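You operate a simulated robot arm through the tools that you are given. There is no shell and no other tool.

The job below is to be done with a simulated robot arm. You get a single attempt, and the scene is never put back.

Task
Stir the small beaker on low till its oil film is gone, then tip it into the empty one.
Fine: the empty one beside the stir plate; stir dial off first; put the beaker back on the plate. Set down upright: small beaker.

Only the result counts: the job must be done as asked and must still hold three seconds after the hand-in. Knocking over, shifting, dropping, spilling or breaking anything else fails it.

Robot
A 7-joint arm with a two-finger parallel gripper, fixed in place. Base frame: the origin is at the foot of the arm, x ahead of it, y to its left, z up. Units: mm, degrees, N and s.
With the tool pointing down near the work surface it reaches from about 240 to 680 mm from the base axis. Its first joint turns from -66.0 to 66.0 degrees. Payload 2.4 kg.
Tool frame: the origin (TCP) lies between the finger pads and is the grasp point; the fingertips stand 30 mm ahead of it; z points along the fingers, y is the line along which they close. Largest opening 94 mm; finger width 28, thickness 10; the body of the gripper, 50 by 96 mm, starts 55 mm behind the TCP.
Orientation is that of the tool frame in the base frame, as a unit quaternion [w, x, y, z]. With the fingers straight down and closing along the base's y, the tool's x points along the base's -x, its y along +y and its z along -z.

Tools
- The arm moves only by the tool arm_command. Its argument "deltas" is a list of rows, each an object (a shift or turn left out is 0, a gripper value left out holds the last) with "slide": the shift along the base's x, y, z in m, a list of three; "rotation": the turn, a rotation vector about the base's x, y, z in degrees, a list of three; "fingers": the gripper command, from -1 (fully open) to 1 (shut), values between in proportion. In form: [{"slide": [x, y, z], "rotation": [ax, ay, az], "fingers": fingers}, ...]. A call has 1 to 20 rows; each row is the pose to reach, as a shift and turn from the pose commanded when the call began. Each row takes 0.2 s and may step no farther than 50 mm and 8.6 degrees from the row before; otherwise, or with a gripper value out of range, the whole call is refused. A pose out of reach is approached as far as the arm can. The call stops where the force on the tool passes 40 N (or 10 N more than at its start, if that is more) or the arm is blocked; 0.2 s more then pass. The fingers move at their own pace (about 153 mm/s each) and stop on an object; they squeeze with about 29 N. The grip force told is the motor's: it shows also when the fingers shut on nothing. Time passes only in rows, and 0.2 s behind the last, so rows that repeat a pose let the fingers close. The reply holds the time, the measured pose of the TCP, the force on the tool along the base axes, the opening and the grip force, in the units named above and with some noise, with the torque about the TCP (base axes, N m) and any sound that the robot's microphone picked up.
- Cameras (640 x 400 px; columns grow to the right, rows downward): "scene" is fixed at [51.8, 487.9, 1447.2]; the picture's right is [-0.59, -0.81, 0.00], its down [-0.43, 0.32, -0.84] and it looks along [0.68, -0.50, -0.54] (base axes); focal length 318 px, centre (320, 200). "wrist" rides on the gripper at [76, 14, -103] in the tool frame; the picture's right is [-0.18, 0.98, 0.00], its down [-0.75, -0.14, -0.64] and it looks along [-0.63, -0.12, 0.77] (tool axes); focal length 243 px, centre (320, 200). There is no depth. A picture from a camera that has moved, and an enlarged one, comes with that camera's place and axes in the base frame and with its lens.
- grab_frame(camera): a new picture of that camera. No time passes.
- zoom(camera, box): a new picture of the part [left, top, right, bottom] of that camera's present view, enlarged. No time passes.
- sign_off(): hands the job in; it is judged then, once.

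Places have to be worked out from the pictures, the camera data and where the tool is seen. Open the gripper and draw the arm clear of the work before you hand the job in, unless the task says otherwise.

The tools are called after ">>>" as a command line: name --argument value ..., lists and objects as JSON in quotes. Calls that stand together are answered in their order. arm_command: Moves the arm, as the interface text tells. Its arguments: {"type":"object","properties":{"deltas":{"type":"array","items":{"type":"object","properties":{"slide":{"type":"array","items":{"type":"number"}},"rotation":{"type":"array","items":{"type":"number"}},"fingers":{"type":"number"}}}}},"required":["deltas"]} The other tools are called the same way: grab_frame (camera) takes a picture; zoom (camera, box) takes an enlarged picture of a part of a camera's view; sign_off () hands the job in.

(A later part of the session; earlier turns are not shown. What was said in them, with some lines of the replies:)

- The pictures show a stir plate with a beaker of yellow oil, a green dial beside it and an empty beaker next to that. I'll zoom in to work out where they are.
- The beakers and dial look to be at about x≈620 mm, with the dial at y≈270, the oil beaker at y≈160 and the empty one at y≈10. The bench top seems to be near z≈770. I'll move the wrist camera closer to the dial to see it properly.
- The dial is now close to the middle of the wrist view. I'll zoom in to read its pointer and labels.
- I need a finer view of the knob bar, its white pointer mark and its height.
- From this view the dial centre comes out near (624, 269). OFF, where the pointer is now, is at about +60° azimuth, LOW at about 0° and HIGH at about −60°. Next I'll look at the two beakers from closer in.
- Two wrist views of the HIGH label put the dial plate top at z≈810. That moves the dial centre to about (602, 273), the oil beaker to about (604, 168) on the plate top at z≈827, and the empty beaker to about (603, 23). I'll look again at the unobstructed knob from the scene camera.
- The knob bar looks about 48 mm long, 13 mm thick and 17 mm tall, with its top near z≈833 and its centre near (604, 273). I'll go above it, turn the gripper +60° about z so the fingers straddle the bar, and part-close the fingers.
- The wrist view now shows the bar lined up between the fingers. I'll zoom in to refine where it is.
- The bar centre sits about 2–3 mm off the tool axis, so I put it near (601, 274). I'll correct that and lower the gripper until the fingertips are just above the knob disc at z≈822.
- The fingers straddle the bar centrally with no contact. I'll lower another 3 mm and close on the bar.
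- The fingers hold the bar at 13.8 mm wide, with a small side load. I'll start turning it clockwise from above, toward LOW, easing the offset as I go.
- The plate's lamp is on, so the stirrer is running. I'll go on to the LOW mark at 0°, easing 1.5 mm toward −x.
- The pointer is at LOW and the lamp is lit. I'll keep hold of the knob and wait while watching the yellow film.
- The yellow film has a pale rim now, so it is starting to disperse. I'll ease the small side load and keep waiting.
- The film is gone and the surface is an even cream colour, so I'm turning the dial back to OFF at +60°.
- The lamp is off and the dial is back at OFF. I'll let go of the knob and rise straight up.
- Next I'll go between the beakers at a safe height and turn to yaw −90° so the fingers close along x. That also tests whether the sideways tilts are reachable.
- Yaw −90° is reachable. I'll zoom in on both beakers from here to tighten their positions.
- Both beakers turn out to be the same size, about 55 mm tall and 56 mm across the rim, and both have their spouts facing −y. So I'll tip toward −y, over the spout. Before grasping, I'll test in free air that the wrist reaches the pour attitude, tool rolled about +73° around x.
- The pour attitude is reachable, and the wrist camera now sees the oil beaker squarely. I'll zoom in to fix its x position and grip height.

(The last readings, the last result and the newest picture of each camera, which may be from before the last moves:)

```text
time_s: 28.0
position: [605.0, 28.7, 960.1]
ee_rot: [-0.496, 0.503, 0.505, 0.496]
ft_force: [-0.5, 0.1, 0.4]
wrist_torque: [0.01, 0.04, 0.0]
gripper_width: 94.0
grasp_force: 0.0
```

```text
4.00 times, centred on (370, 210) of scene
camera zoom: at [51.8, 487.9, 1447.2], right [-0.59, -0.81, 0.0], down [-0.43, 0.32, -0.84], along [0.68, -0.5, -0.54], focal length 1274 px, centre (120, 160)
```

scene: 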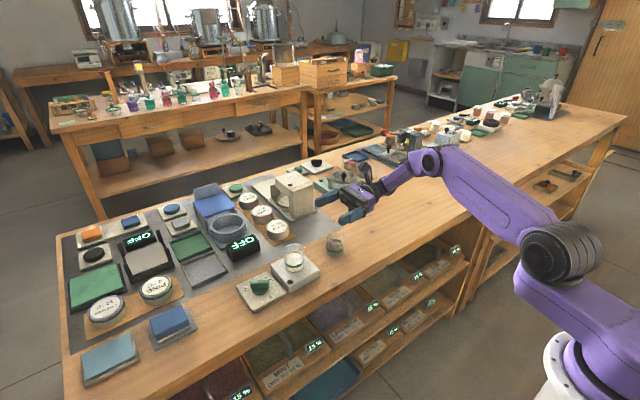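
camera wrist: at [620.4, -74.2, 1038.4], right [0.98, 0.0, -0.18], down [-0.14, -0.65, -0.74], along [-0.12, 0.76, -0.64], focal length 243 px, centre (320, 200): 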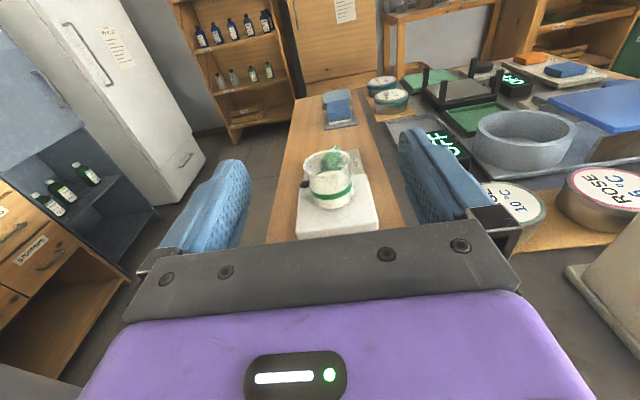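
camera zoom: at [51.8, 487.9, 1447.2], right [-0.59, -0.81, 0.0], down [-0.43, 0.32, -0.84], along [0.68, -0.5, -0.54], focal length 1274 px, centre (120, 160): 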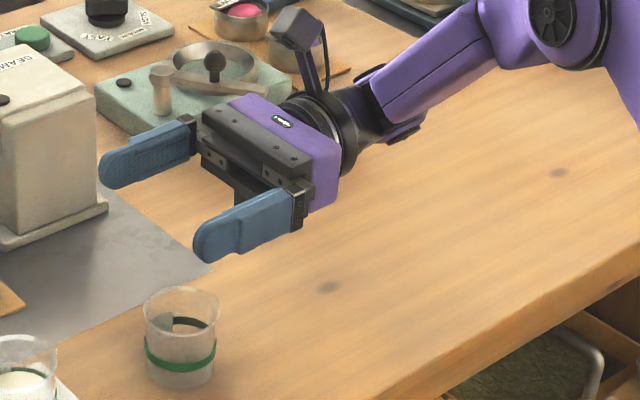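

The beaker axis comes out at about x=600.5, y=168, with its base near z=829 and rim near 885. I'll go back above it, leaning the tool 30° the other way so the later 115° tip stays within comfortable wrist range, and keep the fingers wide open.

>>> arm_command --deltas '[{"slide": [0, 0.005, 0.03], "rotation": [-8.5, 0, 0], "fingers": -1}, {"slide": [0, 0.01, 0.05], "rotation": [-17, 0, 0]}, {"slide": [0, 0.02, 0.06], "rotation": [-25.5, 0, 0]}, {"slide": [0, 0.03, 0.06], "rotation": [-34, 0, 0]}, {"slide": [0, 0.04, 0.06], "rotation": [-42.5, 0, 0]}, {"slide": [0, 0.05, 0.06], "rotation": [-51, 0, 0]}, {"slide": [0, 0.06, 0.06], "rotation": [-59.5, 0, 0]}, {"slide": [-0.001, 0.07, 0.06], "rotation": [-68, 0, 0]}, {"slide": [-0.002, 0.08, 0.06], "rotation": [-76.5, 0, 0]}, {"slide": [-0.003, 0.09, 0.06], "rotation": [-85, 0, 0]}, {"slide": [-0.004, 0.1, 0.06], "rotation": [-93.5, 0, 0]}, {"slide": [-0.0045, 0.115, 0.06], "rotation": [-102, 0, 0]}, {"slide": [-0.0045, 0.13, 0.05], "rotation": [-110.5, 0, 0]}, {"slide": [-0.0045, 0.1393, 0.04], "rotation": [-119, 0, 0]}, {"slide": [-0.0045, 0.1393, 0.02], "rotation": [-119, 0, 0]}, {"slide": [-0.0045, 0.1393, 0.01], "rotation": [-119, 0, 0]}, {"slide": [-0.0045, 0.1393, 0.01], "rotation": [-119, 0, 0]}]'

>>> grab_frame --camera "wrist"

>>> zoom --camera "scene" --box '[230, 190, 358, 270]'

```text
time_s: 31.6
position: [600.7, 169.2, 969.0]
ee_rot: [0.183, 0.682, 0.684, -0.183]
ft_force: [0.3, 0.5, 0.7]
wrist_torque: [-0.01, -0.01, -0.02]
gripper_width: 93.9
grasp_force: 0.1
```

```text
taken
camera wrist: at [616.0, 284.6, 1020.8], right [0.98, -0.16, 0.09], down [-0.14, -0.33, 0.93], along [-0.12, -0.93, -0.35], focal length 243 px, centre (320, 200)
```

wrist: 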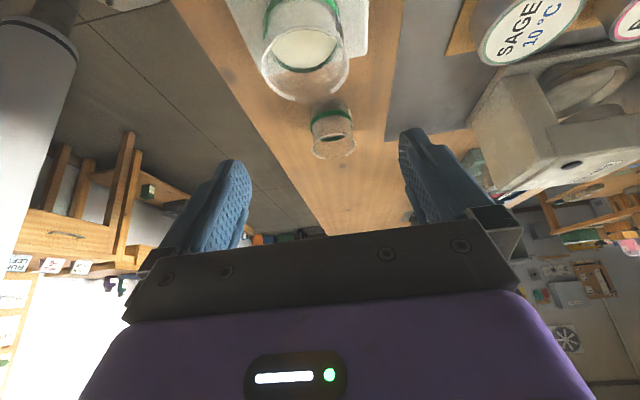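

```text
5.00 times, centred on (294, 230) of scene
camera zoom: at [51.8, 487.9, 1447.2], right [-0.59, -0.81, 0.0], down [-0.43, 0.32, -0.84], along [0.68, -0.5, -0.54], focal length 1592 px, centre (450, 50)
```

zoom: 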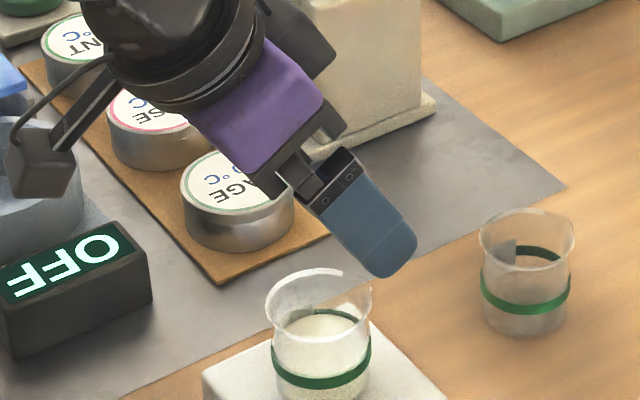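

The tool is at (600.7, 169.2) and the rim centre computes to (601, 170), so they are well aligned. I'll lower vertically with the fingers open to grip height, z≈868.

>>> arm_command --deltas '[{"slide": [0, 0, -0.025], "fingers": -1}, {"slide": [0, 0, -0.05]}, {"slide": [0, 0, -0.07]}, {"slide": [0, 0, -0.085]}, {"slide": [0, 0, -0.095]}, {"slide": [0, 0, -0.101]}, {"slide": [0, 0, -0.101]}]'

>>> zoom --camera "scene" --box '[230, 200, 358, 290]'

>>> grab_frame --camera "wrist"

```text
time_s: 33.2
position: [599.9, 167.9, 869.7]
ee_rot: [0.182, 0.683, 0.683, -0.183]
ft_force: [0.5, -0.4, -0.3]
wrist_torque: [0.04, -0.01, 0.03]
gripper_width: 93.8
grasp_force: 0.1
```

```text
4.44 times, centred on (294, 245) of scene
camera zoom: at [51.8, 487.9, 1447.2], right [-0.59, -0.81, 0.0], down [-0.43, 0.32, -0.84], along [0.68, -0.5, -0.54], focal length 1415 px, centre (436, 0)
```

zoom: 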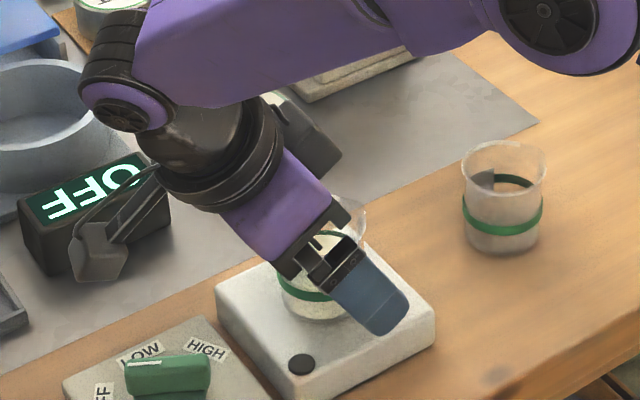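

```text
taken
camera wrist: at [615.5, 284.4, 920.2], right [0.98, -0.16, 0.09], down [-0.14, -0.33, 0.93], along [-0.12, -0.93, -0.35], focal length 243 px, centre (320, 200)
```

wrist: 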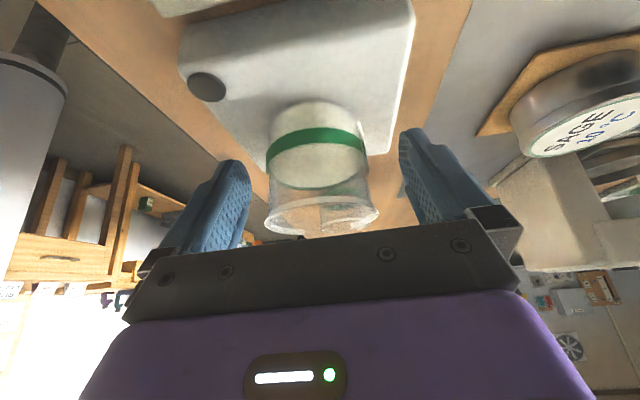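

The beaker stands centrally between the fingers with no contact. I'll close gently in stages onto the glass.

>>> arm_command --deltas '[{"fingers": -0.6}, {"fingers": -0.4}, {"fingers": -0.3}, {"fingers": -0.2}, {"fingers": -0.1}, {"fingers": 0.0}, {"fingers": 0.2}, {"fingers": 0.5}, {"fingers": 1}, {"fingers": 1}]'

>>> zoom --camera "scene" --box '[230, 200, 358, 290]'

>>> grab_frame --camera "wrist"

```text
time_s: 35.4
position: [600.7, 167.6, 868.6]
ee_rot: [0.183, 0.683, 0.683, -0.183]
ft_force: [-0.9, -1.8, 2.7]
wrist_torque: [0.03, 0.04, 0.0]
gripper_width: 54.3
grasp_force: 28.7
```

```text
4.44 times, centred on (294, 245) of scene
camera zoom: at [51.7, 487.8, 1447.2], right [-0.59, -0.81, 0.0], down [-0.43, 0.32, -0.84], along [0.68, -0.5, -0.54], focal length 1415 px, centre (436, 0)
```

zoom: 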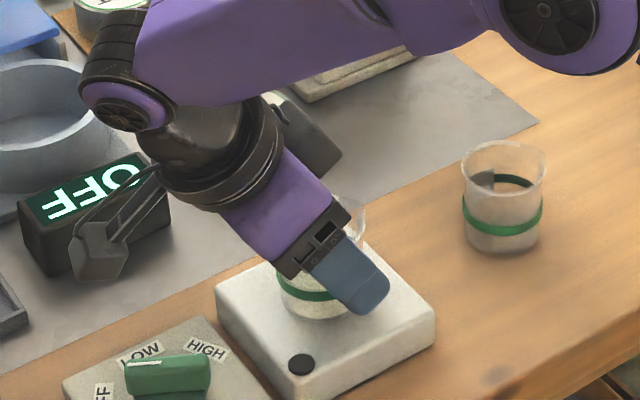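

```text
taken
camera wrist: at [615.5, 284.2, 920.4], right [0.98, -0.16, 0.09], down [-0.14, -0.33, 0.93], along [-0.12, -0.93, -0.35], focal length 243 px, centre (320, 200)
```

wrist: 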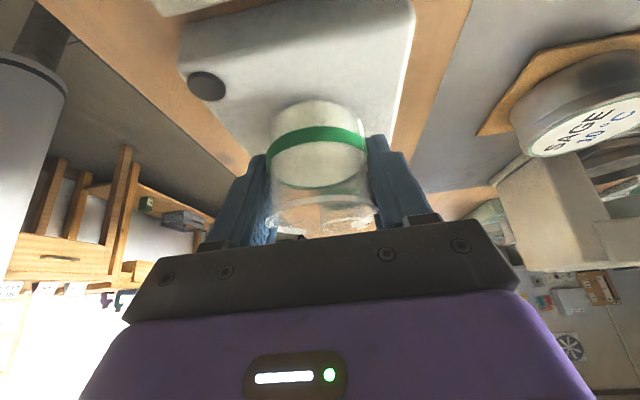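

The grip is firm at 54.3 mm and 29 N. I'll lift gently straight up.

>>> arm_command --deltas '[{"slide": [0, 0, 0.004], "fingers": 1}, {"slide": [0, 0, 0.012], "fingers": 1}, {"slide": [0, 0, 0.024], "fingers": 1}, {"slide": [0, 0, 0.038], "fingers": 1}, {"slide": [0, 0, 0.052], "fingers": 1}, {"slide": [0, 0, 0.062], "fingers": 1}, {"slide": [0, 0, 0.066], "fingers": 1}, {"slide": [0, 0, 0.066], "fingers": 1}]'

>>> zoom --camera "scene" --box '[230, 180, 358, 270]'

>>> grab_frame --camera "wrist"

```text
time_s: 37.2
position: [601.6, 169.5, 934.7]
ee_rot: [0.183, 0.683, 0.683, -0.183]
ft_force: [-0.1, 0.1, -0.7]
wrist_torque: [0.03, -0.01, -0.01]
gripper_width: 53.2
grasp_force: 28.7
```

```text
4.44 times, centred on (294, 225) of scene
camera zoom: at [51.8, 487.9, 1447.2], right [-0.59, -0.81, 0.0], down [-0.43, 0.32, -0.84], along [0.68, -0.5, -0.54], focal length 1415 px, centre (436, 89)
```

zoom: 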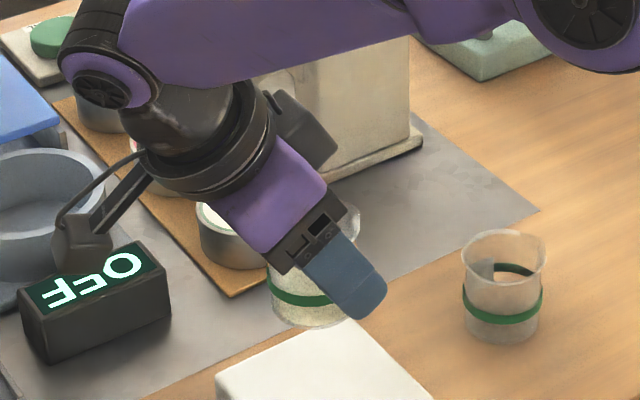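

```text
taken
camera wrist: at [615.4, 284.4, 986.5], right [0.98, -0.16, 0.09], down [-0.14, -0.33, 0.93], along [-0.12, -0.93, -0.35], focal length 243 px, centre (320, 200)
```

wrist: 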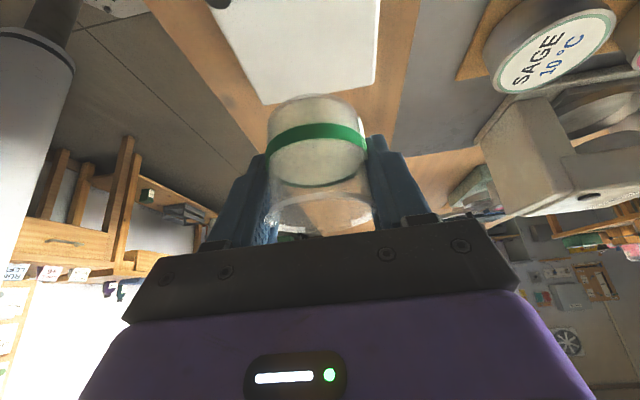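

The beaker is lifted cleanly and still upright. I'll carry it slowly toward −y to the pre-pour spot next to the receiving beaker.

>>> arm_command --deltas '[{"slide": [0.001, -0.005, 0], "fingers": 1}, {"slide": [0.002, -0.015, 0], "fingers": 1}, {"slide": [0.003, -0.028, 0], "fingers": 1}, {"slide": [0.004, -0.042, 0], "fingers": 1}, {"slide": [0.005, -0.056, 0], "fingers": 1}, {"slide": [0.006, -0.07, 0], "fingers": 1}, {"slide": [0.007, -0.083, 0], "fingers": 1}, {"slide": [0.007, -0.094, 0], "fingers": 1}, {"slide": [0.007, -0.1, 0], "fingers": 1}, {"slide": [0.007, -0.102, 0], "fingers": 1}, {"slide": [0.007, -0.102, 0], "fingers": 1}]'

>>> zoom --camera "scene" --box '[266, 180, 394, 270]'

>>> grab_frame --camera "wrist"

```text
time_s: 39.6
position: [608.4, 66.5, 934.9]
ee_rot: [0.183, 0.683, 0.683, -0.183]
ft_force: [0.4, 0.2, -0.3]
wrist_torque: [-0.02, 0.02, -0.01]
gripper_width: 53.3
grasp_force: 28.1
```

```text
4.44 times, centred on (330, 225) of scene
camera zoom: at [51.8, 487.9, 1447.2], right [-0.59, -0.81, 0.0], down [-0.43, 0.32, -0.84], along [0.68, -0.5, -0.54], focal length 1415 px, centre (276, 89)
```

zoom: 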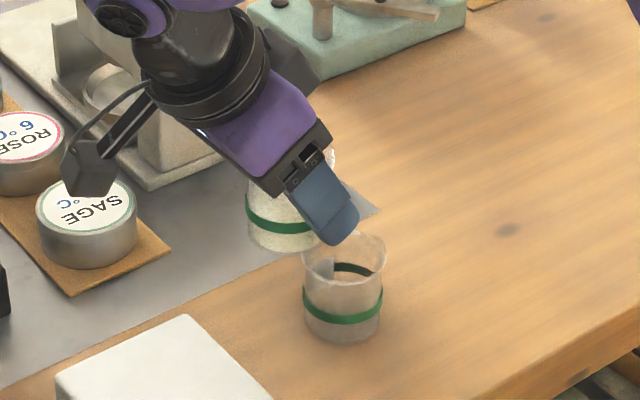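

```text
taken
camera wrist: at [622.6, 182.1, 985.9], right [0.98, -0.16, 0.09], down [-0.14, -0.33, 0.93], along [-0.12, -0.93, -0.35], focal length 243 px, centre (320, 200)
```

wrist: 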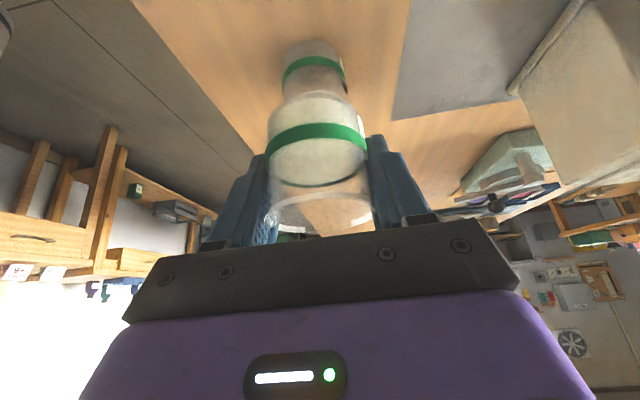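

I want one more check of where the receiver is relative to the held beaker before tipping, so I'll zoom the wrist view.

>>> zoom --camera "wrist" --box '[256, 20, 384, 100]'

>>> zoom --camera "scene" --box '[306, 205, 370, 245]'

```text
5.00 times, centred on (320, 60) of wrist
camera zoom: at [622.6, 182.1, 985.9], right [0.98, -0.16, 0.09], down [-0.14, -0.33, 0.93], along [-0.12, -0.93, -0.35], focal length 1213 px, centre (320, 900)
```

zoom: 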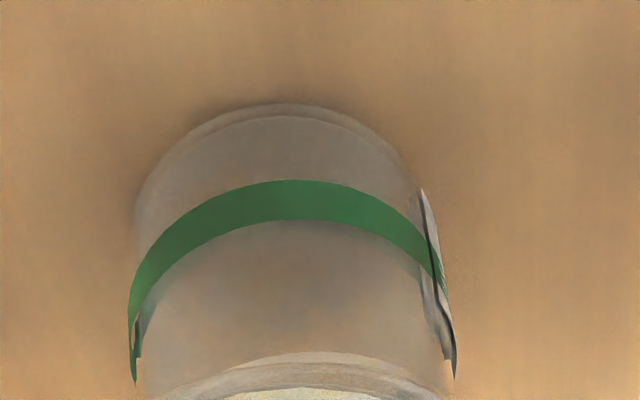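

```text
10.00 times, centred on (338, 225) of scene
camera zoom: at [51.8, 487.9, 1447.2], right [-0.59, -0.81, 0.0], down [-0.43, 0.32, -0.84], along [0.68, -0.5, -0.54], focal length 3184 px, centre (140, -50)
```

zoom: 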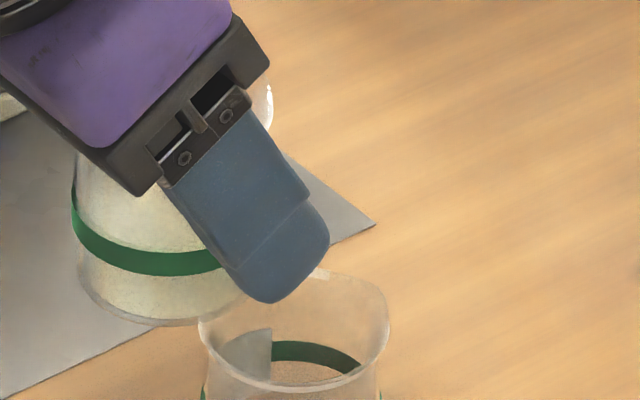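

The receiver centre works out near (608, 22) with its rim near z≈853. I'll start tipping, stopping at 36°, before any liquid should reach the lip, to check the alignment.

>>> arm_command --deltas '[{"slide": [0, -0.0005, -0.002], "rotation": [5, 0, 0], "fingers": 1}, {"slide": [0, -0.001, -0.004], "rotation": [11, 0, 0], "fingers": 1}, {"slide": [0, -0.002, -0.006], "rotation": [17, 0, 0], "fingers": 1}, {"slide": [0, -0.003, -0.008], "rotation": [23, 0, 0], "fingers": 1}, {"slide": [0, -0.004, -0.01], "rotation": [28, 0, 0], "fingers": 1}, {"slide": [0, -0.0045, -0.012], "rotation": [33, 0, 0], "fingers": 1}, {"slide": [0, -0.005, -0.014], "rotation": [36, 0, 0], "fingers": 1}]'

>>> zoom --camera "scene" --box '[282, 180, 394, 250]'

>>> grab_frame --camera "wrist"

```text
time_s: 41.2
position: [608.5, 61.8, 919.9]
ee_rot: [-0.037, 0.706, 0.707, 0.039]
ft_force: [-0.5, 0.3, 0.0]
wrist_torque: [-0.01, -0.04, -0.01]
gripper_width: 53.2
grasp_force: 28.6
```

```text
5.71 times, centred on (338, 215) of scene
camera zoom: at [51.8, 487.9, 1447.2], right [-0.59, -0.81, 0.0], down [-0.43, 0.32, -0.84], along [0.68, -0.5, -0.54], focal length 1820 px, centre (217, 114)
```

zoom: 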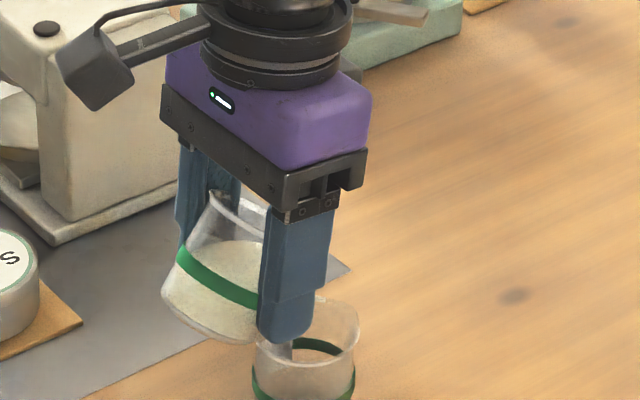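

```text
taken
camera wrist: at [622.6, 124.8, 1031.8], right [0.98, -0.18, -0.02], down [-0.14, -0.82, 0.56], along [-0.12, -0.55, -0.83], focal length 243 px, centre (320, 200)
```

wrist: 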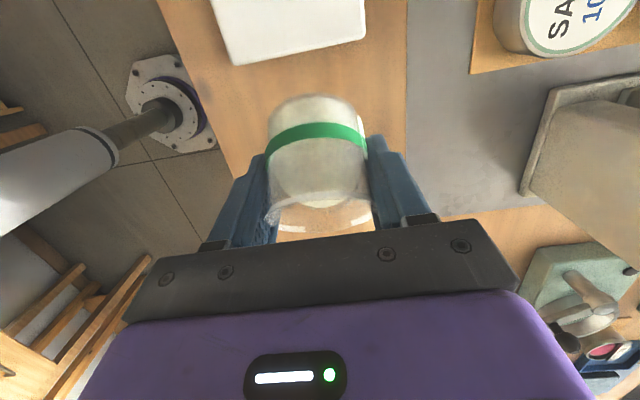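

The beaker is tilting without slipping and the lip sits over the receiver. I'll continue slowly to 60°, keeping the lip over the opening, then check.

>>> arm_command --deltas '[{"slide": [0, 0, -0.0005], "rotation": [3, 0, 0], "fingers": 1}, {"slide": [0, -0.0003, -0.001], "rotation": [6, 0, 0], "fingers": 1}, {"slide": [0, -0.0005, -0.001], "rotation": [9, 0, 0], "fingers": 1}, {"slide": [0, -0.001, -0.003], "rotation": [12, 0, 0], "fingers": 1}, {"slide": [0, -0.002, -0.005], "rotation": [15, 0, 0], "fingers": 1}, {"slide": [0, -0.0028, -0.0065], "rotation": [18, 0, 0], "fingers": 1}, {"slide": [0, -0.0036, -0.008], "rotation": [21, 0, 0], "fingers": 1}, {"slide": [0, -0.0045, -0.009], "rotation": [24, 0, 0], "fingers": 1}, {"slide": [0, -0.0045, -0.009], "rotation": [24, 0, 0], "fingers": 1}]'

>>> zoom --camera "scene" --box '[282, 180, 394, 250]'

>>> grab_frame --camera "wrist"

```text
time_s: 43.2
position: [608.6, 57.2, 912.6]
ee_rot: [-0.183, 0.683, 0.683, 0.183]
ft_force: [-0.1, 0.3, -0.6]
wrist_torque: [0.0, 0.0, -0.02]
gripper_width: 53.1
grasp_force: 29.2
```

```text
5.71 times, centred on (338, 215) of scene
camera zoom: at [51.8, 487.9, 1447.2], right [-0.59, -0.81, 0.0], down [-0.43, 0.32, -0.84], along [0.68, -0.5, -0.54], focal length 1820 px, centre (217, 114)
```

zoom: 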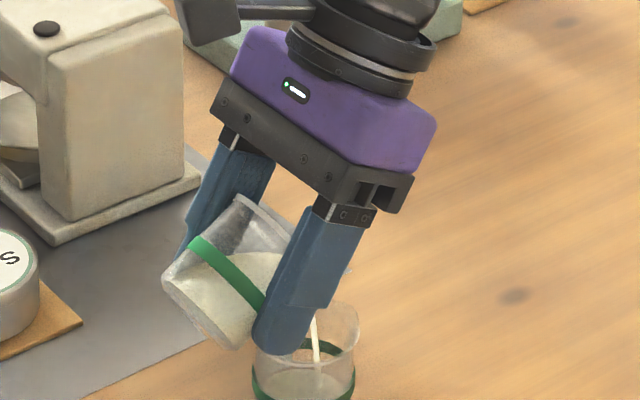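

```text
taken
camera wrist: at [622.9, 70.2, 1039.6], right [0.98, -0.16, -0.09], down [-0.14, -0.97, 0.18], along [-0.12, -0.16, -0.98], focal length 243 px, centre (320, 200)
```

wrist: 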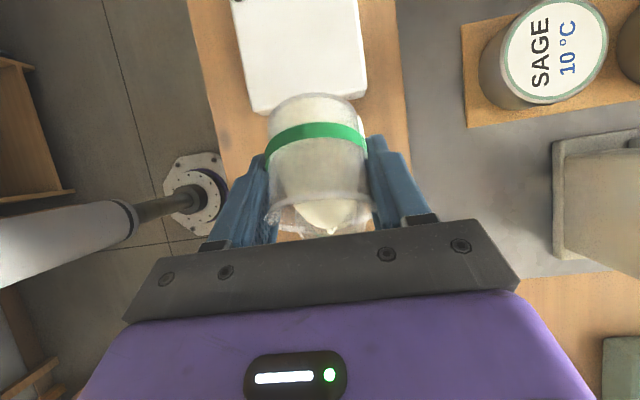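

A thin stream is falling into the middle of the receiver. I'll keep tipping at the same slow pace to 78°, following the lip.

>>> arm_command --deltas '[{"slide": [0, -0.0006, -0.0003], "rotation": [1.5, 0, 0], "fingers": 1}, {"slide": [0, -0.0012, -0.0005], "rotation": [3, 0, 0], "fingers": 1}, {"slide": [0, -0.0018, -0.0008], "rotation": [4.5, 0, 0], "fingers": 1}, {"slide": [0, -0.0025, -0.001], "rotation": [6, 0, 0], "fingers": 1}, {"slide": [0, -0.0031, -0.0015], "rotation": [7.5, 0, 0], "fingers": 1}, {"slide": [0, -0.0038, -0.002], "rotation": [9, 0, 0], "fingers": 1}, {"slide": [0, -0.0045, -0.0023], "rotation": [10.5, 0, 0], "fingers": 1}, {"slide": [0, -0.0051, -0.0025], "rotation": [12, 0, 0], "fingers": 1}, {"slide": [0, -0.0058, -0.003], "rotation": [13.5, 0, 0], "fingers": 1}, {"slide": [0, -0.0065, -0.003], "rotation": [15, 0, 0], "fingers": 1}, {"slide": [0, -0.0072, -0.003], "rotation": [16.5, 0, 0], "fingers": 1}, {"slide": [0, -0.008, -0.003], "rotation": [18, 0, 0], "fingers": 1}]'

>>> zoom --camera "scene" --box '[282, 180, 394, 250]'

>>> grab_frame --camera "wrist"

```text
time_s: 45.8
position: [608.1, 48.4, 909.8]
ee_rot: [-0.288, 0.646, 0.646, 0.287]
ft_force: [0.0, 0.6, -0.5]
wrist_torque: [0.02, 0.0, -0.01]
gripper_width: 52.9
grasp_force: 28.9
```

```text
5.71 times, centred on (338, 215) of scene
camera zoom: at [51.8, 487.9, 1447.2], right [-0.59, -0.81, 0.0], down [-0.43, 0.32, -0.84], along [0.68, -0.5, -0.54], focal length 1820 px, centre (217, 114)
```

zoom: 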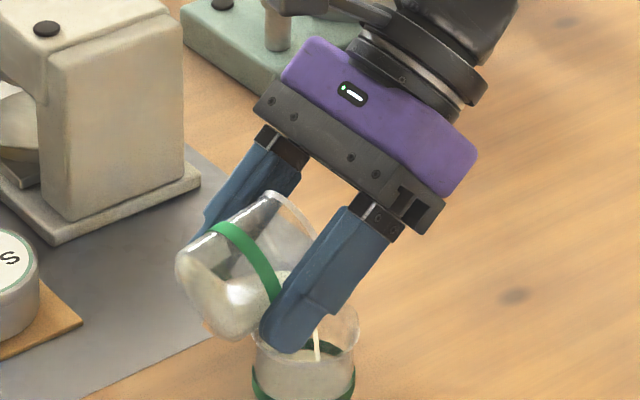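

```text
taken
camera wrist: at [622.6, 22.3, 1034.7], right [0.98, -0.12, -0.14], down [-0.14, -0.98, -0.13], along [-0.12, 0.15, -0.98], focal length 243 px, centre (320, 200)
```

wrist: 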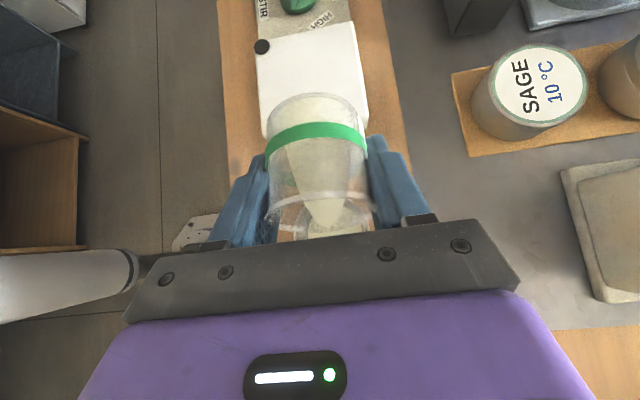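

The stream is still centred and the receiver is filling. I'll continue to 100°.

>>> arm_command --deltas '[{"slide": [0, -0.001, -0.0003], "rotation": [2, 0, 0], "fingers": 1}, {"slide": [0, -0.0021, -0.0006], "rotation": [4, 0, 0], "fingers": 1}, {"slide": [0, -0.0032, -0.001], "rotation": [6, 0, 0], "fingers": 1}, {"slide": [0, -0.0043, -0.0012], "rotation": [8, 0, 0], "fingers": 1}, {"slide": [0, -0.0054, -0.0015], "rotation": [10, 0, 0], "fingers": 1}, {"slide": [0, -0.0065, -0.0018], "rotation": [12, 0, 0], "fingers": 1}, {"slide": [0, -0.0077, -0.002], "rotation": [14, 0, 0], "fingers": 1}, {"slide": [0, -0.0089, -0.002], "rotation": [16, 0, 0], "fingers": 1}, {"slide": [0, -0.0101, -0.002], "rotation": [18, 0, 0], "fingers": 1}, {"slide": [0, -0.0113, -0.002], "rotation": [20, 0, 0], "fingers": 1}, {"slide": [0, -0.0125, -0.002], "rotation": [22, 0, 0], "fingers": 1}, {"slide": [0, -0.0125, -0.002], "rotation": [22, 0, 0], "fingers": 1}]'

>>> zoom --camera "scene" --box '[282, 180, 394, 250]'

>>> grab_frame --camera "wrist"

```text
time_s: 48.4
position: [607.9, 37.6, 906.7]
ee_rot: [-0.406, 0.579, 0.58, 0.405]
ft_force: [-0.7, 0.2, -0.4]
wrist_torque: [-0.01, -0.01, 0.0]
gripper_width: 53.0
grasp_force: 29.4
```

```text
5.71 times, centred on (338, 215) of scene
camera zoom: at [51.8, 487.9, 1447.2], right [-0.59, -0.81, 0.0], down [-0.43, 0.32, -0.84], along [0.68, -0.5, -0.54], focal length 1820 px, centre (217, 114)
```

zoom: 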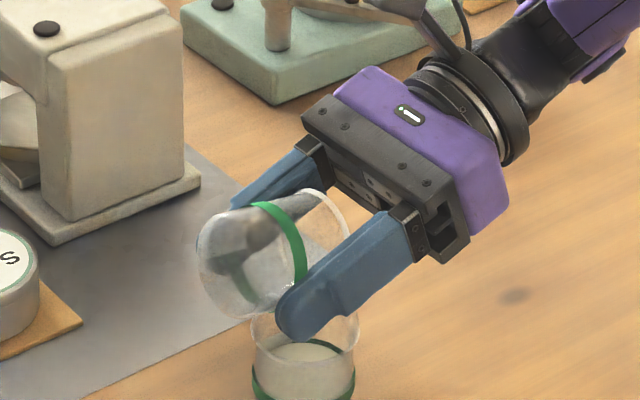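

```text
taken
camera wrist: at [622.6, -35.2, 1014.1], right [0.98, -0.06, -0.17], down [-0.14, -0.86, -0.49], along [-0.12, 0.51, -0.85], focal length 243 px, centre (320, 200)
```

wrist: 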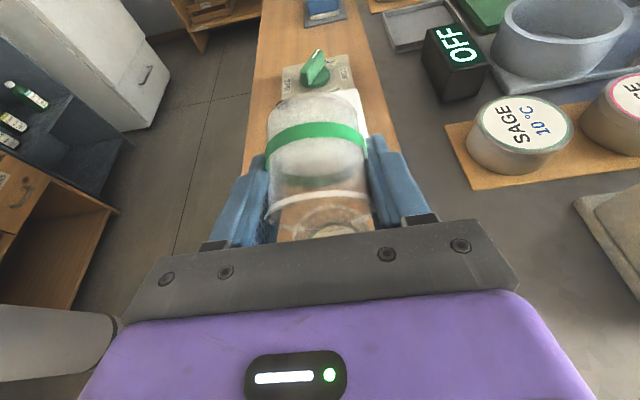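

The small beaker looks empty at 100°. I'll tip on to 115° and hold for a moment so the last drops drain into the receiver.

>>> arm_command --deltas '[{"slide": [0, -0.0018, 0], "rotation": [3, 0, 0], "fingers": 1}, {"slide": [0, -0.0036, 0], "rotation": [6, 0, 0], "fingers": 1}, {"slide": [0, -0.0054, 0], "rotation": [9, 0, 0], "fingers": 1}, {"slide": [0, -0.0072, 0], "rotation": [12, 0, 0], "fingers": 1}, {"slide": [0, -0.009, 0], "rotation": [15, 0, 0], "fingers": 1}, {"slide": [0, -0.009, 0], "rotation": [15, 0, 0], "fingers": 1}, {"slide": [0, -0.009, 0], "rotation": [15, 0, 0], "fingers": 1}, {"slide": [0, -0.009, 0], "rotation": [15, 0, 0], "fingers": 1}, {"slide": [0, -0.009, 0], "rotation": [15, 0, 0], "fingers": 1}, {"slide": [0, -0.009, 0], "rotation": [15, 0, 0], "fingers": 1}, {"slide": [0, -0.009, 0], "rotation": [15, 0, 0], "fingers": 1}, {"slide": [0, -0.009, 0], "rotation": [15, 0, 0], "fingers": 1}]'

>>> zoom --camera "scene" --box '[290, 190, 386, 250]'

>>> zoom --camera "wrist" --box '[240, 80, 400, 240]'

```text
time_s: 51.0
position: [606.7, 26.6, 907.3]
ee_rot: [-0.478, 0.521, 0.521, 0.478]
ft_force: [0.1, -0.1, -0.7]
wrist_torque: [-0.04, -0.01, 0.0]
gripper_width: 52.8
grasp_force: 28.3
```

```text
6.67 times, centred on (338, 220) of scene
camera zoom: at [51.8, 487.9, 1447.2], right [-0.59, -0.81, 0.0], down [-0.43, 0.32, -0.84], along [0.68, -0.5, -0.54], focal length 2123 px, centre (200, 67)
```

zoom: 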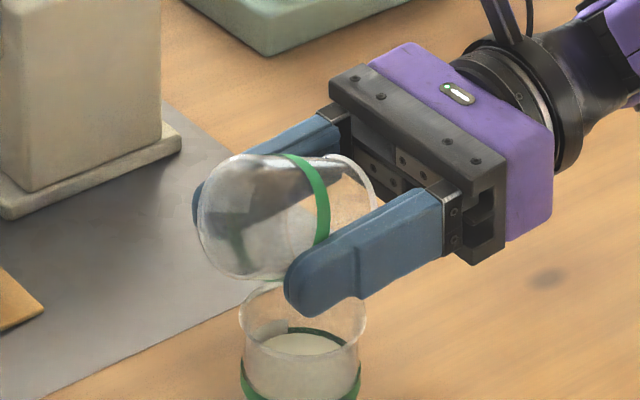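

```text
2.50 times, centred on (320, 160) of wrist
camera zoom: at [622.7, -69.4, 992.2], right [0.98, -0.02, -0.18], down [-0.14, -0.71, -0.69], along [-0.12, 0.71, -0.7], focal length 606 px, centre (320, 300)
```

zoom: 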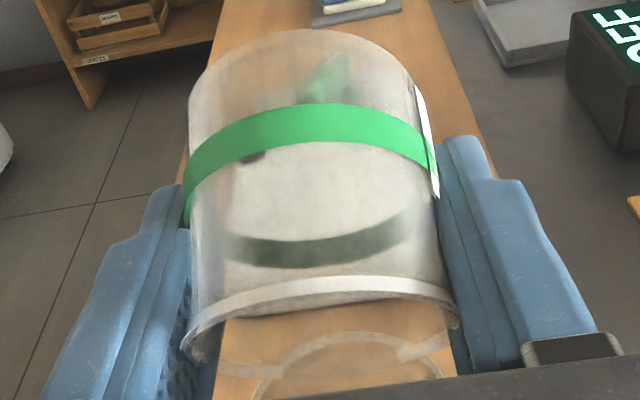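

The small beaker is empty, the liquid is in the receiver, and I see no spill around it. I'll bring the beaker back upright along the reverse path while rising a little.

>>> arm_command --deltas '[{"slide": [0, 0.005, 0.003], "rotation": [-8, 0, 0], "fingers": 1}, {"slide": [0, 0.01, 0.006], "rotation": [-16, 0, 0], "fingers": 1}, {"slide": [0, 0.015, 0.009], "rotation": [-24, 0, 0], "fingers": 1}, {"slide": [0, 0.019, 0.012], "rotation": [-32, 0, 0], "fingers": 1}, {"slide": [0, 0.0235, 0.015], "rotation": [-40, 0, 0], "fingers": 1}, {"slide": [0, 0.027, 0.018], "rotation": [-48, 0, 0], "fingers": 1}, {"slide": [0, 0.03, 0.02], "rotation": [-56, 0, 0], "fingers": 1}, {"slide": [0, 0.0325, 0.022], "rotation": [-64, 0, 0], "fingers": 1}, {"slide": [0, 0.0345, 0.024], "rotation": [-72, 0, 0], "fingers": 1}, {"slide": [0, 0.0355, 0.026], "rotation": [-80, 0, 0], "fingers": 1}, {"slide": [0, 0.0365, 0.027], "rotation": [-88, 0, 0], "fingers": 1}, {"slide": [0, 0.0375, 0.028], "rotation": [-96, 0, 0], "fingers": 1}, {"slide": [0, 0.0385, 0.028], "rotation": [-104, 0, 0], "fingers": 1}, {"slide": [0, 0.0395, 0.028], "rotation": [-112, 0, 0], "fingers": 1}, {"slide": [0, 0.0395, 0.028], "rotation": [-115, 0, 0], "fingers": 1}, {"slide": [0, 0.0395, 0.028], "rotation": [-115, 0, 0], "fingers": 1}]'

>>> zoom --camera "scene" --box '[266, 180, 394, 260]'

>>> grab_frame --camera "wrist"

```text
time_s: 54.4
position: [607.3, 66.1, 935.2]
ee_rot: [0.184, 0.683, 0.683, -0.184]
ft_force: [0.5, -0.1, -0.6]
wrist_torque: [0.0, -0.01, 0.0]
gripper_width: 53.1
grasp_force: 29.1
```

```text
5.00 times, centred on (330, 220) of scene
camera zoom: at [51.8, 487.9, 1447.2], right [-0.59, -0.81, 0.0], down [-0.43, 0.32, -0.84], along [0.68, -0.5, -0.54], focal length 1592 px, centre (270, 100)
```

zoom: 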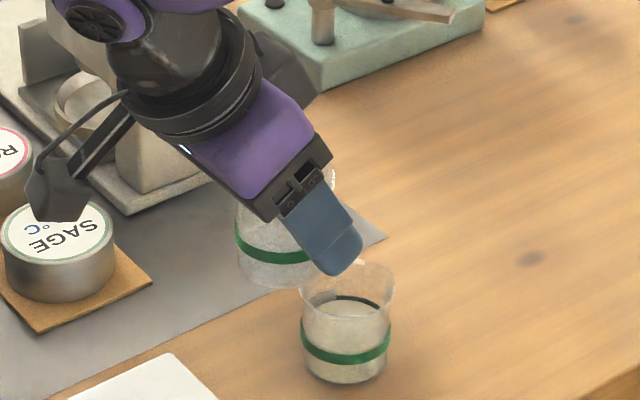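

```text
taken
camera wrist: at [622.7, 183.0, 986.1], right [0.98, -0.16, 0.09], down [-0.14, -0.33, 0.93], along [-0.12, -0.93, -0.35], focal length 243 px, centre (320, 200)
```

wrist: 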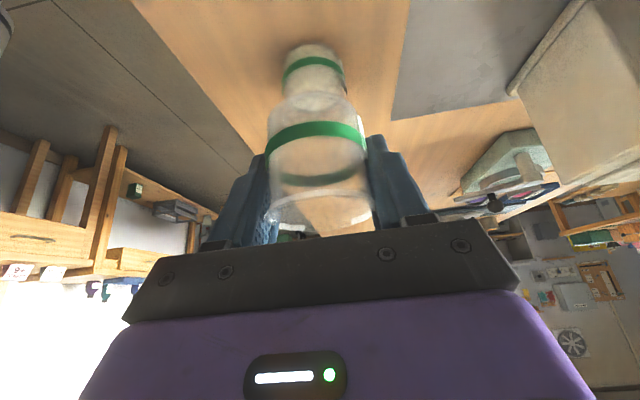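

The beaker is upright again. I'll carry it back over the stir plate along the same line.

>>> arm_command --deltas '[{"slide": [-0.001, 0.008, 0.002], "fingers": 1}, {"slide": [-0.002, 0.022, 0.002], "fingers": 1}, {"slide": [-0.003, 0.04, 0.002], "fingers": 1}, {"slide": [-0.004, 0.058, 0.002], "fingers": 1}, {"slide": [-0.005, 0.076, 0.002], "fingers": 1}, {"slide": [-0.006, 0.09, 0.002], "fingers": 1}, {"slide": [-0.0065, 0.099, 0.002], "fingers": 1}, {"slide": [-0.0065, 0.102, 0.002], "fingers": 1}, {"slide": [-0.0065, 0.102, 0.002], "fingers": 1}]'

>>> zoom --camera "scene" --box '[230, 180, 374, 280]'

>>> grab_frame --camera "wrist"

```text
time_s: 56.4
position: [600.7, 169.3, 936.6]
ee_rot: [0.183, 0.683, 0.683, -0.182]
ft_force: [0.0, 0.0, -2.1]
wrist_torque: [-0.02, 0.0, -0.05]
gripper_width: 52.7
grasp_force: 29.3
```

```text
4.00 times, centred on (302, 230) of scene
camera zoom: at [51.8, 487.9, 1447.2], right [-0.59, -0.81, 0.0], down [-0.43, 0.32, -0.84], along [0.68, -0.5, -0.54], focal length 1274 px, centre (392, 80)
```

zoom: 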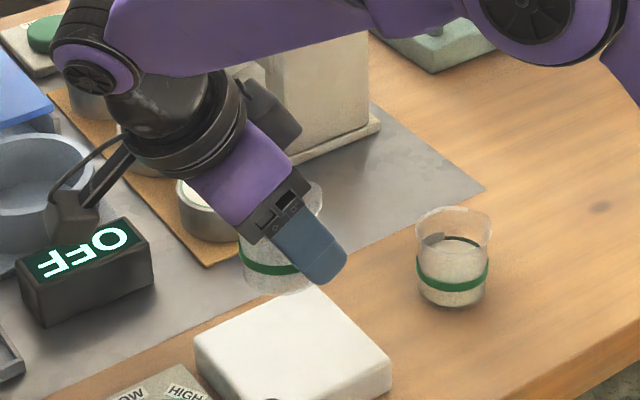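

```text
taken
camera wrist: at [615.9, 285.1, 988.2], right [0.98, -0.16, 0.09], down [-0.14, -0.33, 0.93], along [-0.12, -0.93, -0.35], focal length 243 px, centre (320, 200)
```

wrist: 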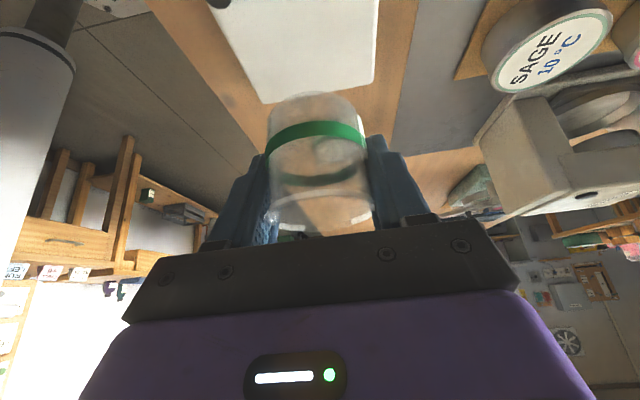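

The beaker sits in the grip as before and is back above its original spot. I'll lower it to just above the plate.

>>> arm_command --deltas '[{"slide": [0, -0.0005, -0.012], "fingers": 1}, {"slide": [0, -0.0005, -0.027], "fingers": 1}, {"slide": [0, -0.0005, -0.042], "fingers": 1}, {"slide": [0, -0.0005, -0.053], "fingers": 1}, {"slide": [0, -0.0005, -0.06], "fingers": 1}, {"slide": [0, -0.0005, -0.064], "fingers": 1}, {"slide": [0, -0.0005, -0.064], "fingers": 1}]'

>>> zoom --camera "scene" --box '[240, 210, 352, 280]'

```text
time_s: 58.0
position: [601.2, 168.0, 874.2]
ee_rot: [0.183, 0.683, 0.683, -0.182]
ft_force: [0.0, -0.4, -0.6]
wrist_torque: [-0.02, 0.03, 0.0]
gripper_width: 52.8
grasp_force: 29.6
```

```text
5.71 times, centred on (296, 245) of scene
camera zoom: at [51.8, 487.9, 1447.2], right [-0.59, -0.81, 0.0], down [-0.43, 0.32, -0.84], along [0.68, -0.5, -0.54], focal length 1820 px, centre (457, -57)
```

zoom: 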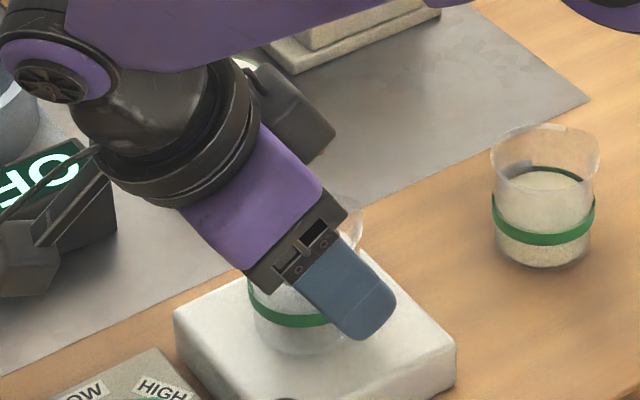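

The beaker is about 5 mm above the plate. I'll creep down until the force reading shows it has touched.

>>> arm_command --deltas '[{"slide": [0, 0, -0.001], "fingers": 1}, {"slide": [0, 0, -0.002], "fingers": 1}, {"slide": [0, 0, -0.003], "fingers": 1}, {"slide": [0, 0, -0.004], "fingers": 1}, {"slide": [0, 0, -0.004], "fingers": 1}]'

```text
time_s: 59.2
position: [601.0, 167.9, 871.2]
ee_rot: [0.184, 0.683, 0.683, -0.182]
ft_force: [-5.4, -1.3, 23.1]
wrist_torque: [0.26, 0.2, 0.04]
gripper_width: 52.8
grasp_force: 29.4
```

The base touched at about 23 N. I'll ease up 1.5 mm to take the load off, then check before letting go.

>>> arm_command --deltas '[{"slide": [0, 0, 0.001], "fingers": 1}, {"slide": [0, 0, 0.0018], "fingers": 1}, {"slide": [0, 0, 0.0018], "fingers": 1}]'

>>> zoom --camera "scene" --box '[240, 210, 352, 280]'

>>> grab_frame --camera "wrist"

```text
time_s: 60.0
position: [601.3, 168.3, 871.4]
ee_rot: [0.183, 0.683, 0.683, -0.182]
ft_force: [3.4, 1.0, 9.7]
wrist_torque: [0.19, -0.26, -0.06]
gripper_width: 53.1
grasp_force: 29.2
```

```text
5.71 times, centred on (296, 245) of scene
camera zoom: at [51.7, 487.8, 1447.2], right [-0.59, -0.81, 0.0], down [-0.43, 0.32, -0.84], along [0.68, -0.5, -0.54], focal length 1820 px, centre (457, -57)
```

zoom: 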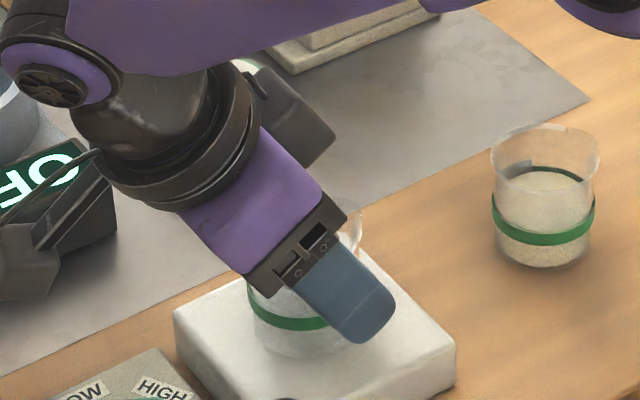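

```text
taken
camera wrist: at [616.6, 284.3, 922.3], right [0.98, -0.16, 0.09], down [-0.14, -0.33, 0.93], along [-0.12, -0.93, -0.35], focal length 243 px, centre (320, 200)
```

wrist: 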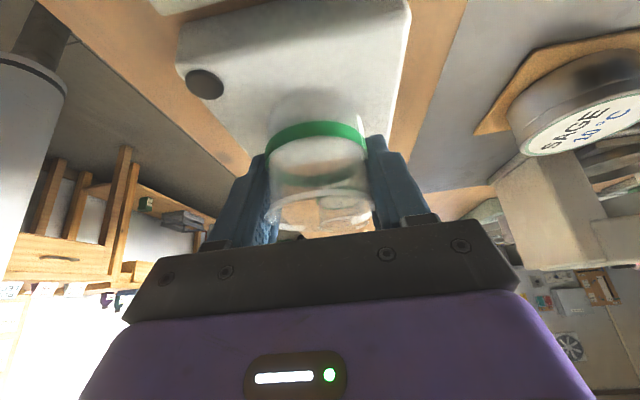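

The beaker stands on the plate with only light load. I'll open the fingers in stages to release it.

>>> arm_command --deltas '[{"fingers": -0.1}, {"fingers": -0.16}, {"fingers": -0.25}, {"fingers": -0.4}, {"fingers": -0.6}, {"fingers": -0.8}, {"fingers": -1}, {"fingers": -1}]'

>>> zoom --camera "scene" --box '[240, 210, 352, 280]'

>>> grab_frame --camera "wrist"

```text
time_s: 61.8
position: [601.5, 168.1, 870.2]
ee_rot: [0.183, 0.683, 0.683, -0.184]
ft_force: [0.4, 1.1, 0.6]
wrist_torque: [0.02, 0.0, 0.06]
gripper_width: 93.8
grasp_force: 0.0
```

```text
5.71 times, centred on (296, 245) of scene
camera zoom: at [51.8, 487.9, 1447.2], right [-0.59, -0.81, 0.0], down [-0.43, 0.32, -0.84], along [0.68, -0.5, -0.54], focal length 1820 px, centre (457, -57)
```

zoom: 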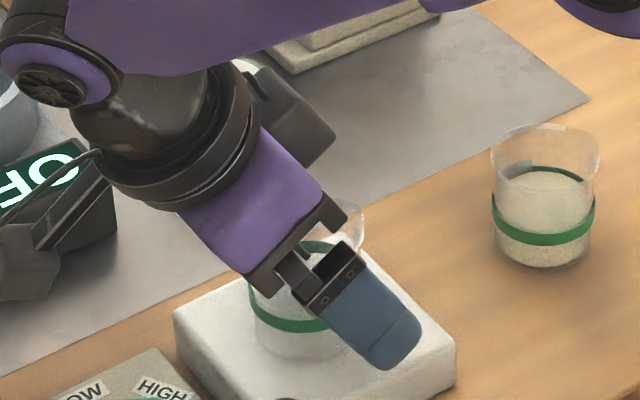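

```text
taken
camera wrist: at [616.4, 284.3, 922.3], right [0.98, -0.16, 0.09], down [-0.14, -0.33, 0.93], along [-0.12, -0.93, -0.35], focal length 243 px, centre (320, 200)
```

wrist: 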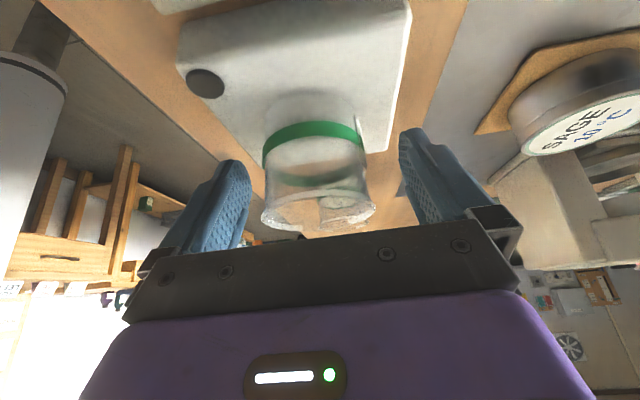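

The beaker stands upright and free between the open fingers. I'll rise straight up clear of it.

>>> arm_command --deltas '[{"slide": [0, 0, 0.015], "fingers": -1}, {"slide": [0, 0, 0.035], "fingers": -1}, {"slide": [0, 0, 0.06], "fingers": -1}, {"slide": [0, 0, 0.09], "fingers": -1}, {"slide": [0, 0, 0.13], "fingers": -1}, {"slide": [0, 0, 0.17], "fingers": -1}, {"slide": [-0.02, 0, 0.2], "rotation": [8, 0, 0], "fingers": -1}, {"slide": [-0.04, 0, 0.23], "rotation": [16, 0, 0], "fingers": -1}, {"slide": [-0.06, 0, 0.25], "rotation": [24, 0, 0], "fingers": -1}, {"slide": [-0.09, 0, 0.27], "rotation": [30, 0, 0], "fingers": -1}, {"slide": [-0.12, 0, 0.28], "rotation": [30, 0, 0], "fingers": -1}, {"slide": [-0.15, 0, 0.28], "rotation": [30, 0, 0], "fingers": -1}, {"slide": [-0.15, 0, 0.28], "rotation": [30, 0, 0], "fingers": -1}]'

>>> zoom --camera "scene" --box '[220, 200, 380, 310]'

>>> grab_frame --camera "scene"

>>> grab_frame --camera "wrist"

```text
time_s: 64.6
position: [450.9, 167.3, 1151.4]
ee_rot: [0.0, 0.707, 0.707, 0.0]
ft_force: [-0.5, 0.5, 0.1]
wrist_torque: [-0.03, 0.02, 0.01]
gripper_width: 94.2
grasp_force: 0.0
```

```text
3.64 times, centred on (300, 255) of scene
camera zoom: at [51.8, 487.9, 1447.2], right [-0.59, -0.81, 0.0], down [-0.43, 0.32, -0.84], along [0.68, -0.5, -0.54], focal length 1158 px, centre (393, 0)
```

zoom: 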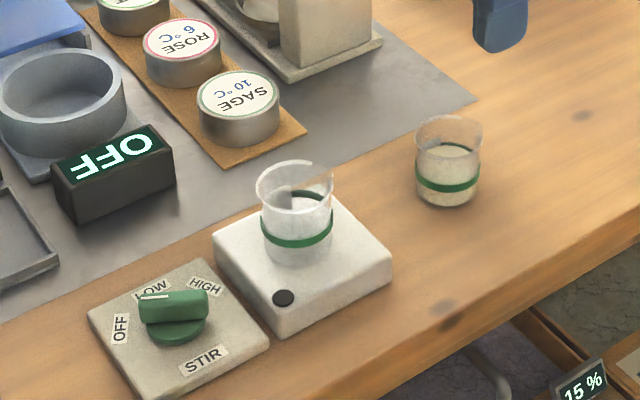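

```text
taken
```

scene: 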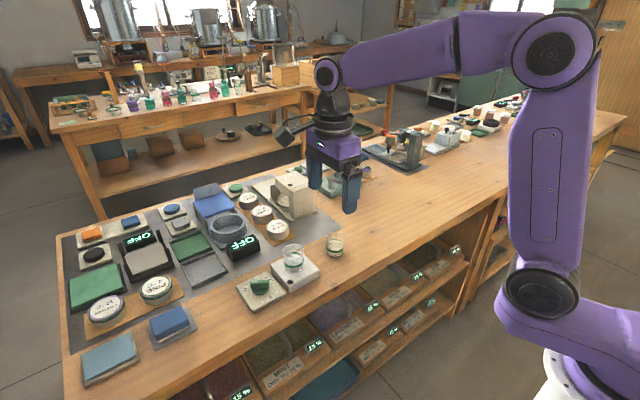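

```text
taken
camera wrist: at [465.8, 242.9, 1254.0], right [0.98, -0.18, 0.0], down [-0.14, -0.75, 0.64], along [-0.12, -0.63, -0.77], focal length 243 px, centre (320, 200)
```

wrist: 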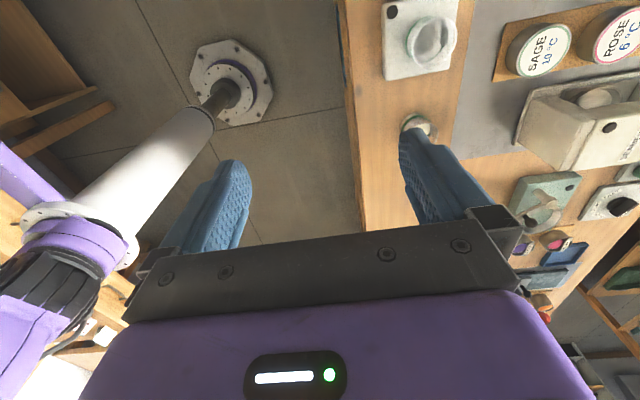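

Everything is in place and the arm is clear. I'll take one last close look for residue, drips or shifted items.

>>> zoom --camera "scene" --box '[265, 225, 361, 285]'

>>> zoom --camera "scene" --box '[236, 264, 300, 304]'

```text
6.67 times, centred on (313, 255) of scene
camera zoom: at [51.8, 487.9, 1447.2], right [-0.59, -0.81, 0.0], down [-0.43, 0.32, -0.84], along [0.68, -0.5, -0.54], focal length 2123 px, centre (367, -167)
```

zoom: 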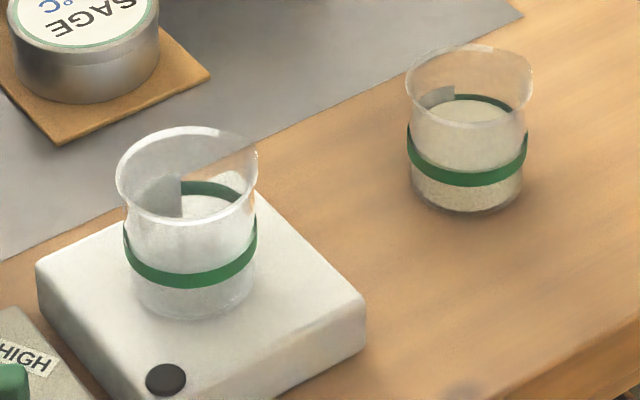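

```text
10.00 times, centred on (268, 284) of scene
camera zoom: at [51.8, 487.9, 1447.2], right [-0.59, -0.81, 0.0], down [-0.43, 0.32, -0.84], along [0.68, -0.5, -0.54], focal length 3184 px, centre (840, -640)
```

zoom: 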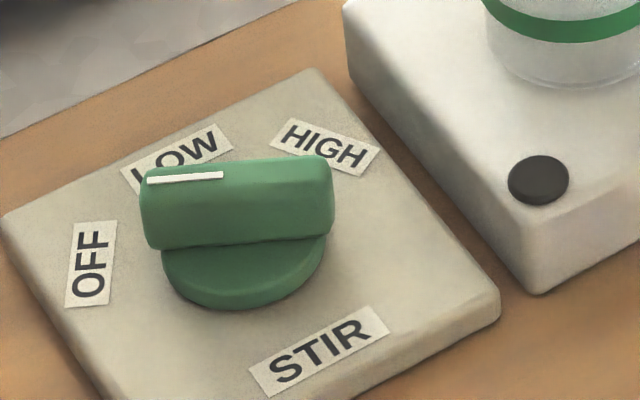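

The small beaker is empty and upright on the plate, its liquid is in the other beaker, the dial is at OFF with the lamp dark, and there is no spill. The gripper is open and clear of the work, so I'm handing in.

>>> sign_off

```text
The job is handed in.
```

The job is done and handed in. I stirred the small beaker on low until its oil film was gone, turned the dial to OFF, then poured it into the empty beaker beside the stir plate.

- **Stirring:** it ran on low for about 9 seconds. By then the yellow film had turned to an even cream colour.
- **Dial:** it's back at OFF and the plate's lamp is dark. I turned it off before lifting the beaker.
- **Pour:** the liquid went into the receiving beaker in a centred stream. The last pictures show the small beaker empty and no drips on the bench.
- **Small beaker:** it's upright at its original spot on the plate. It touched down at about 23 N, and I eased off before letting go.

The gripper is open and the arm is clear of the bench. Nothing else near the stir plate looks moved in the final pictures.
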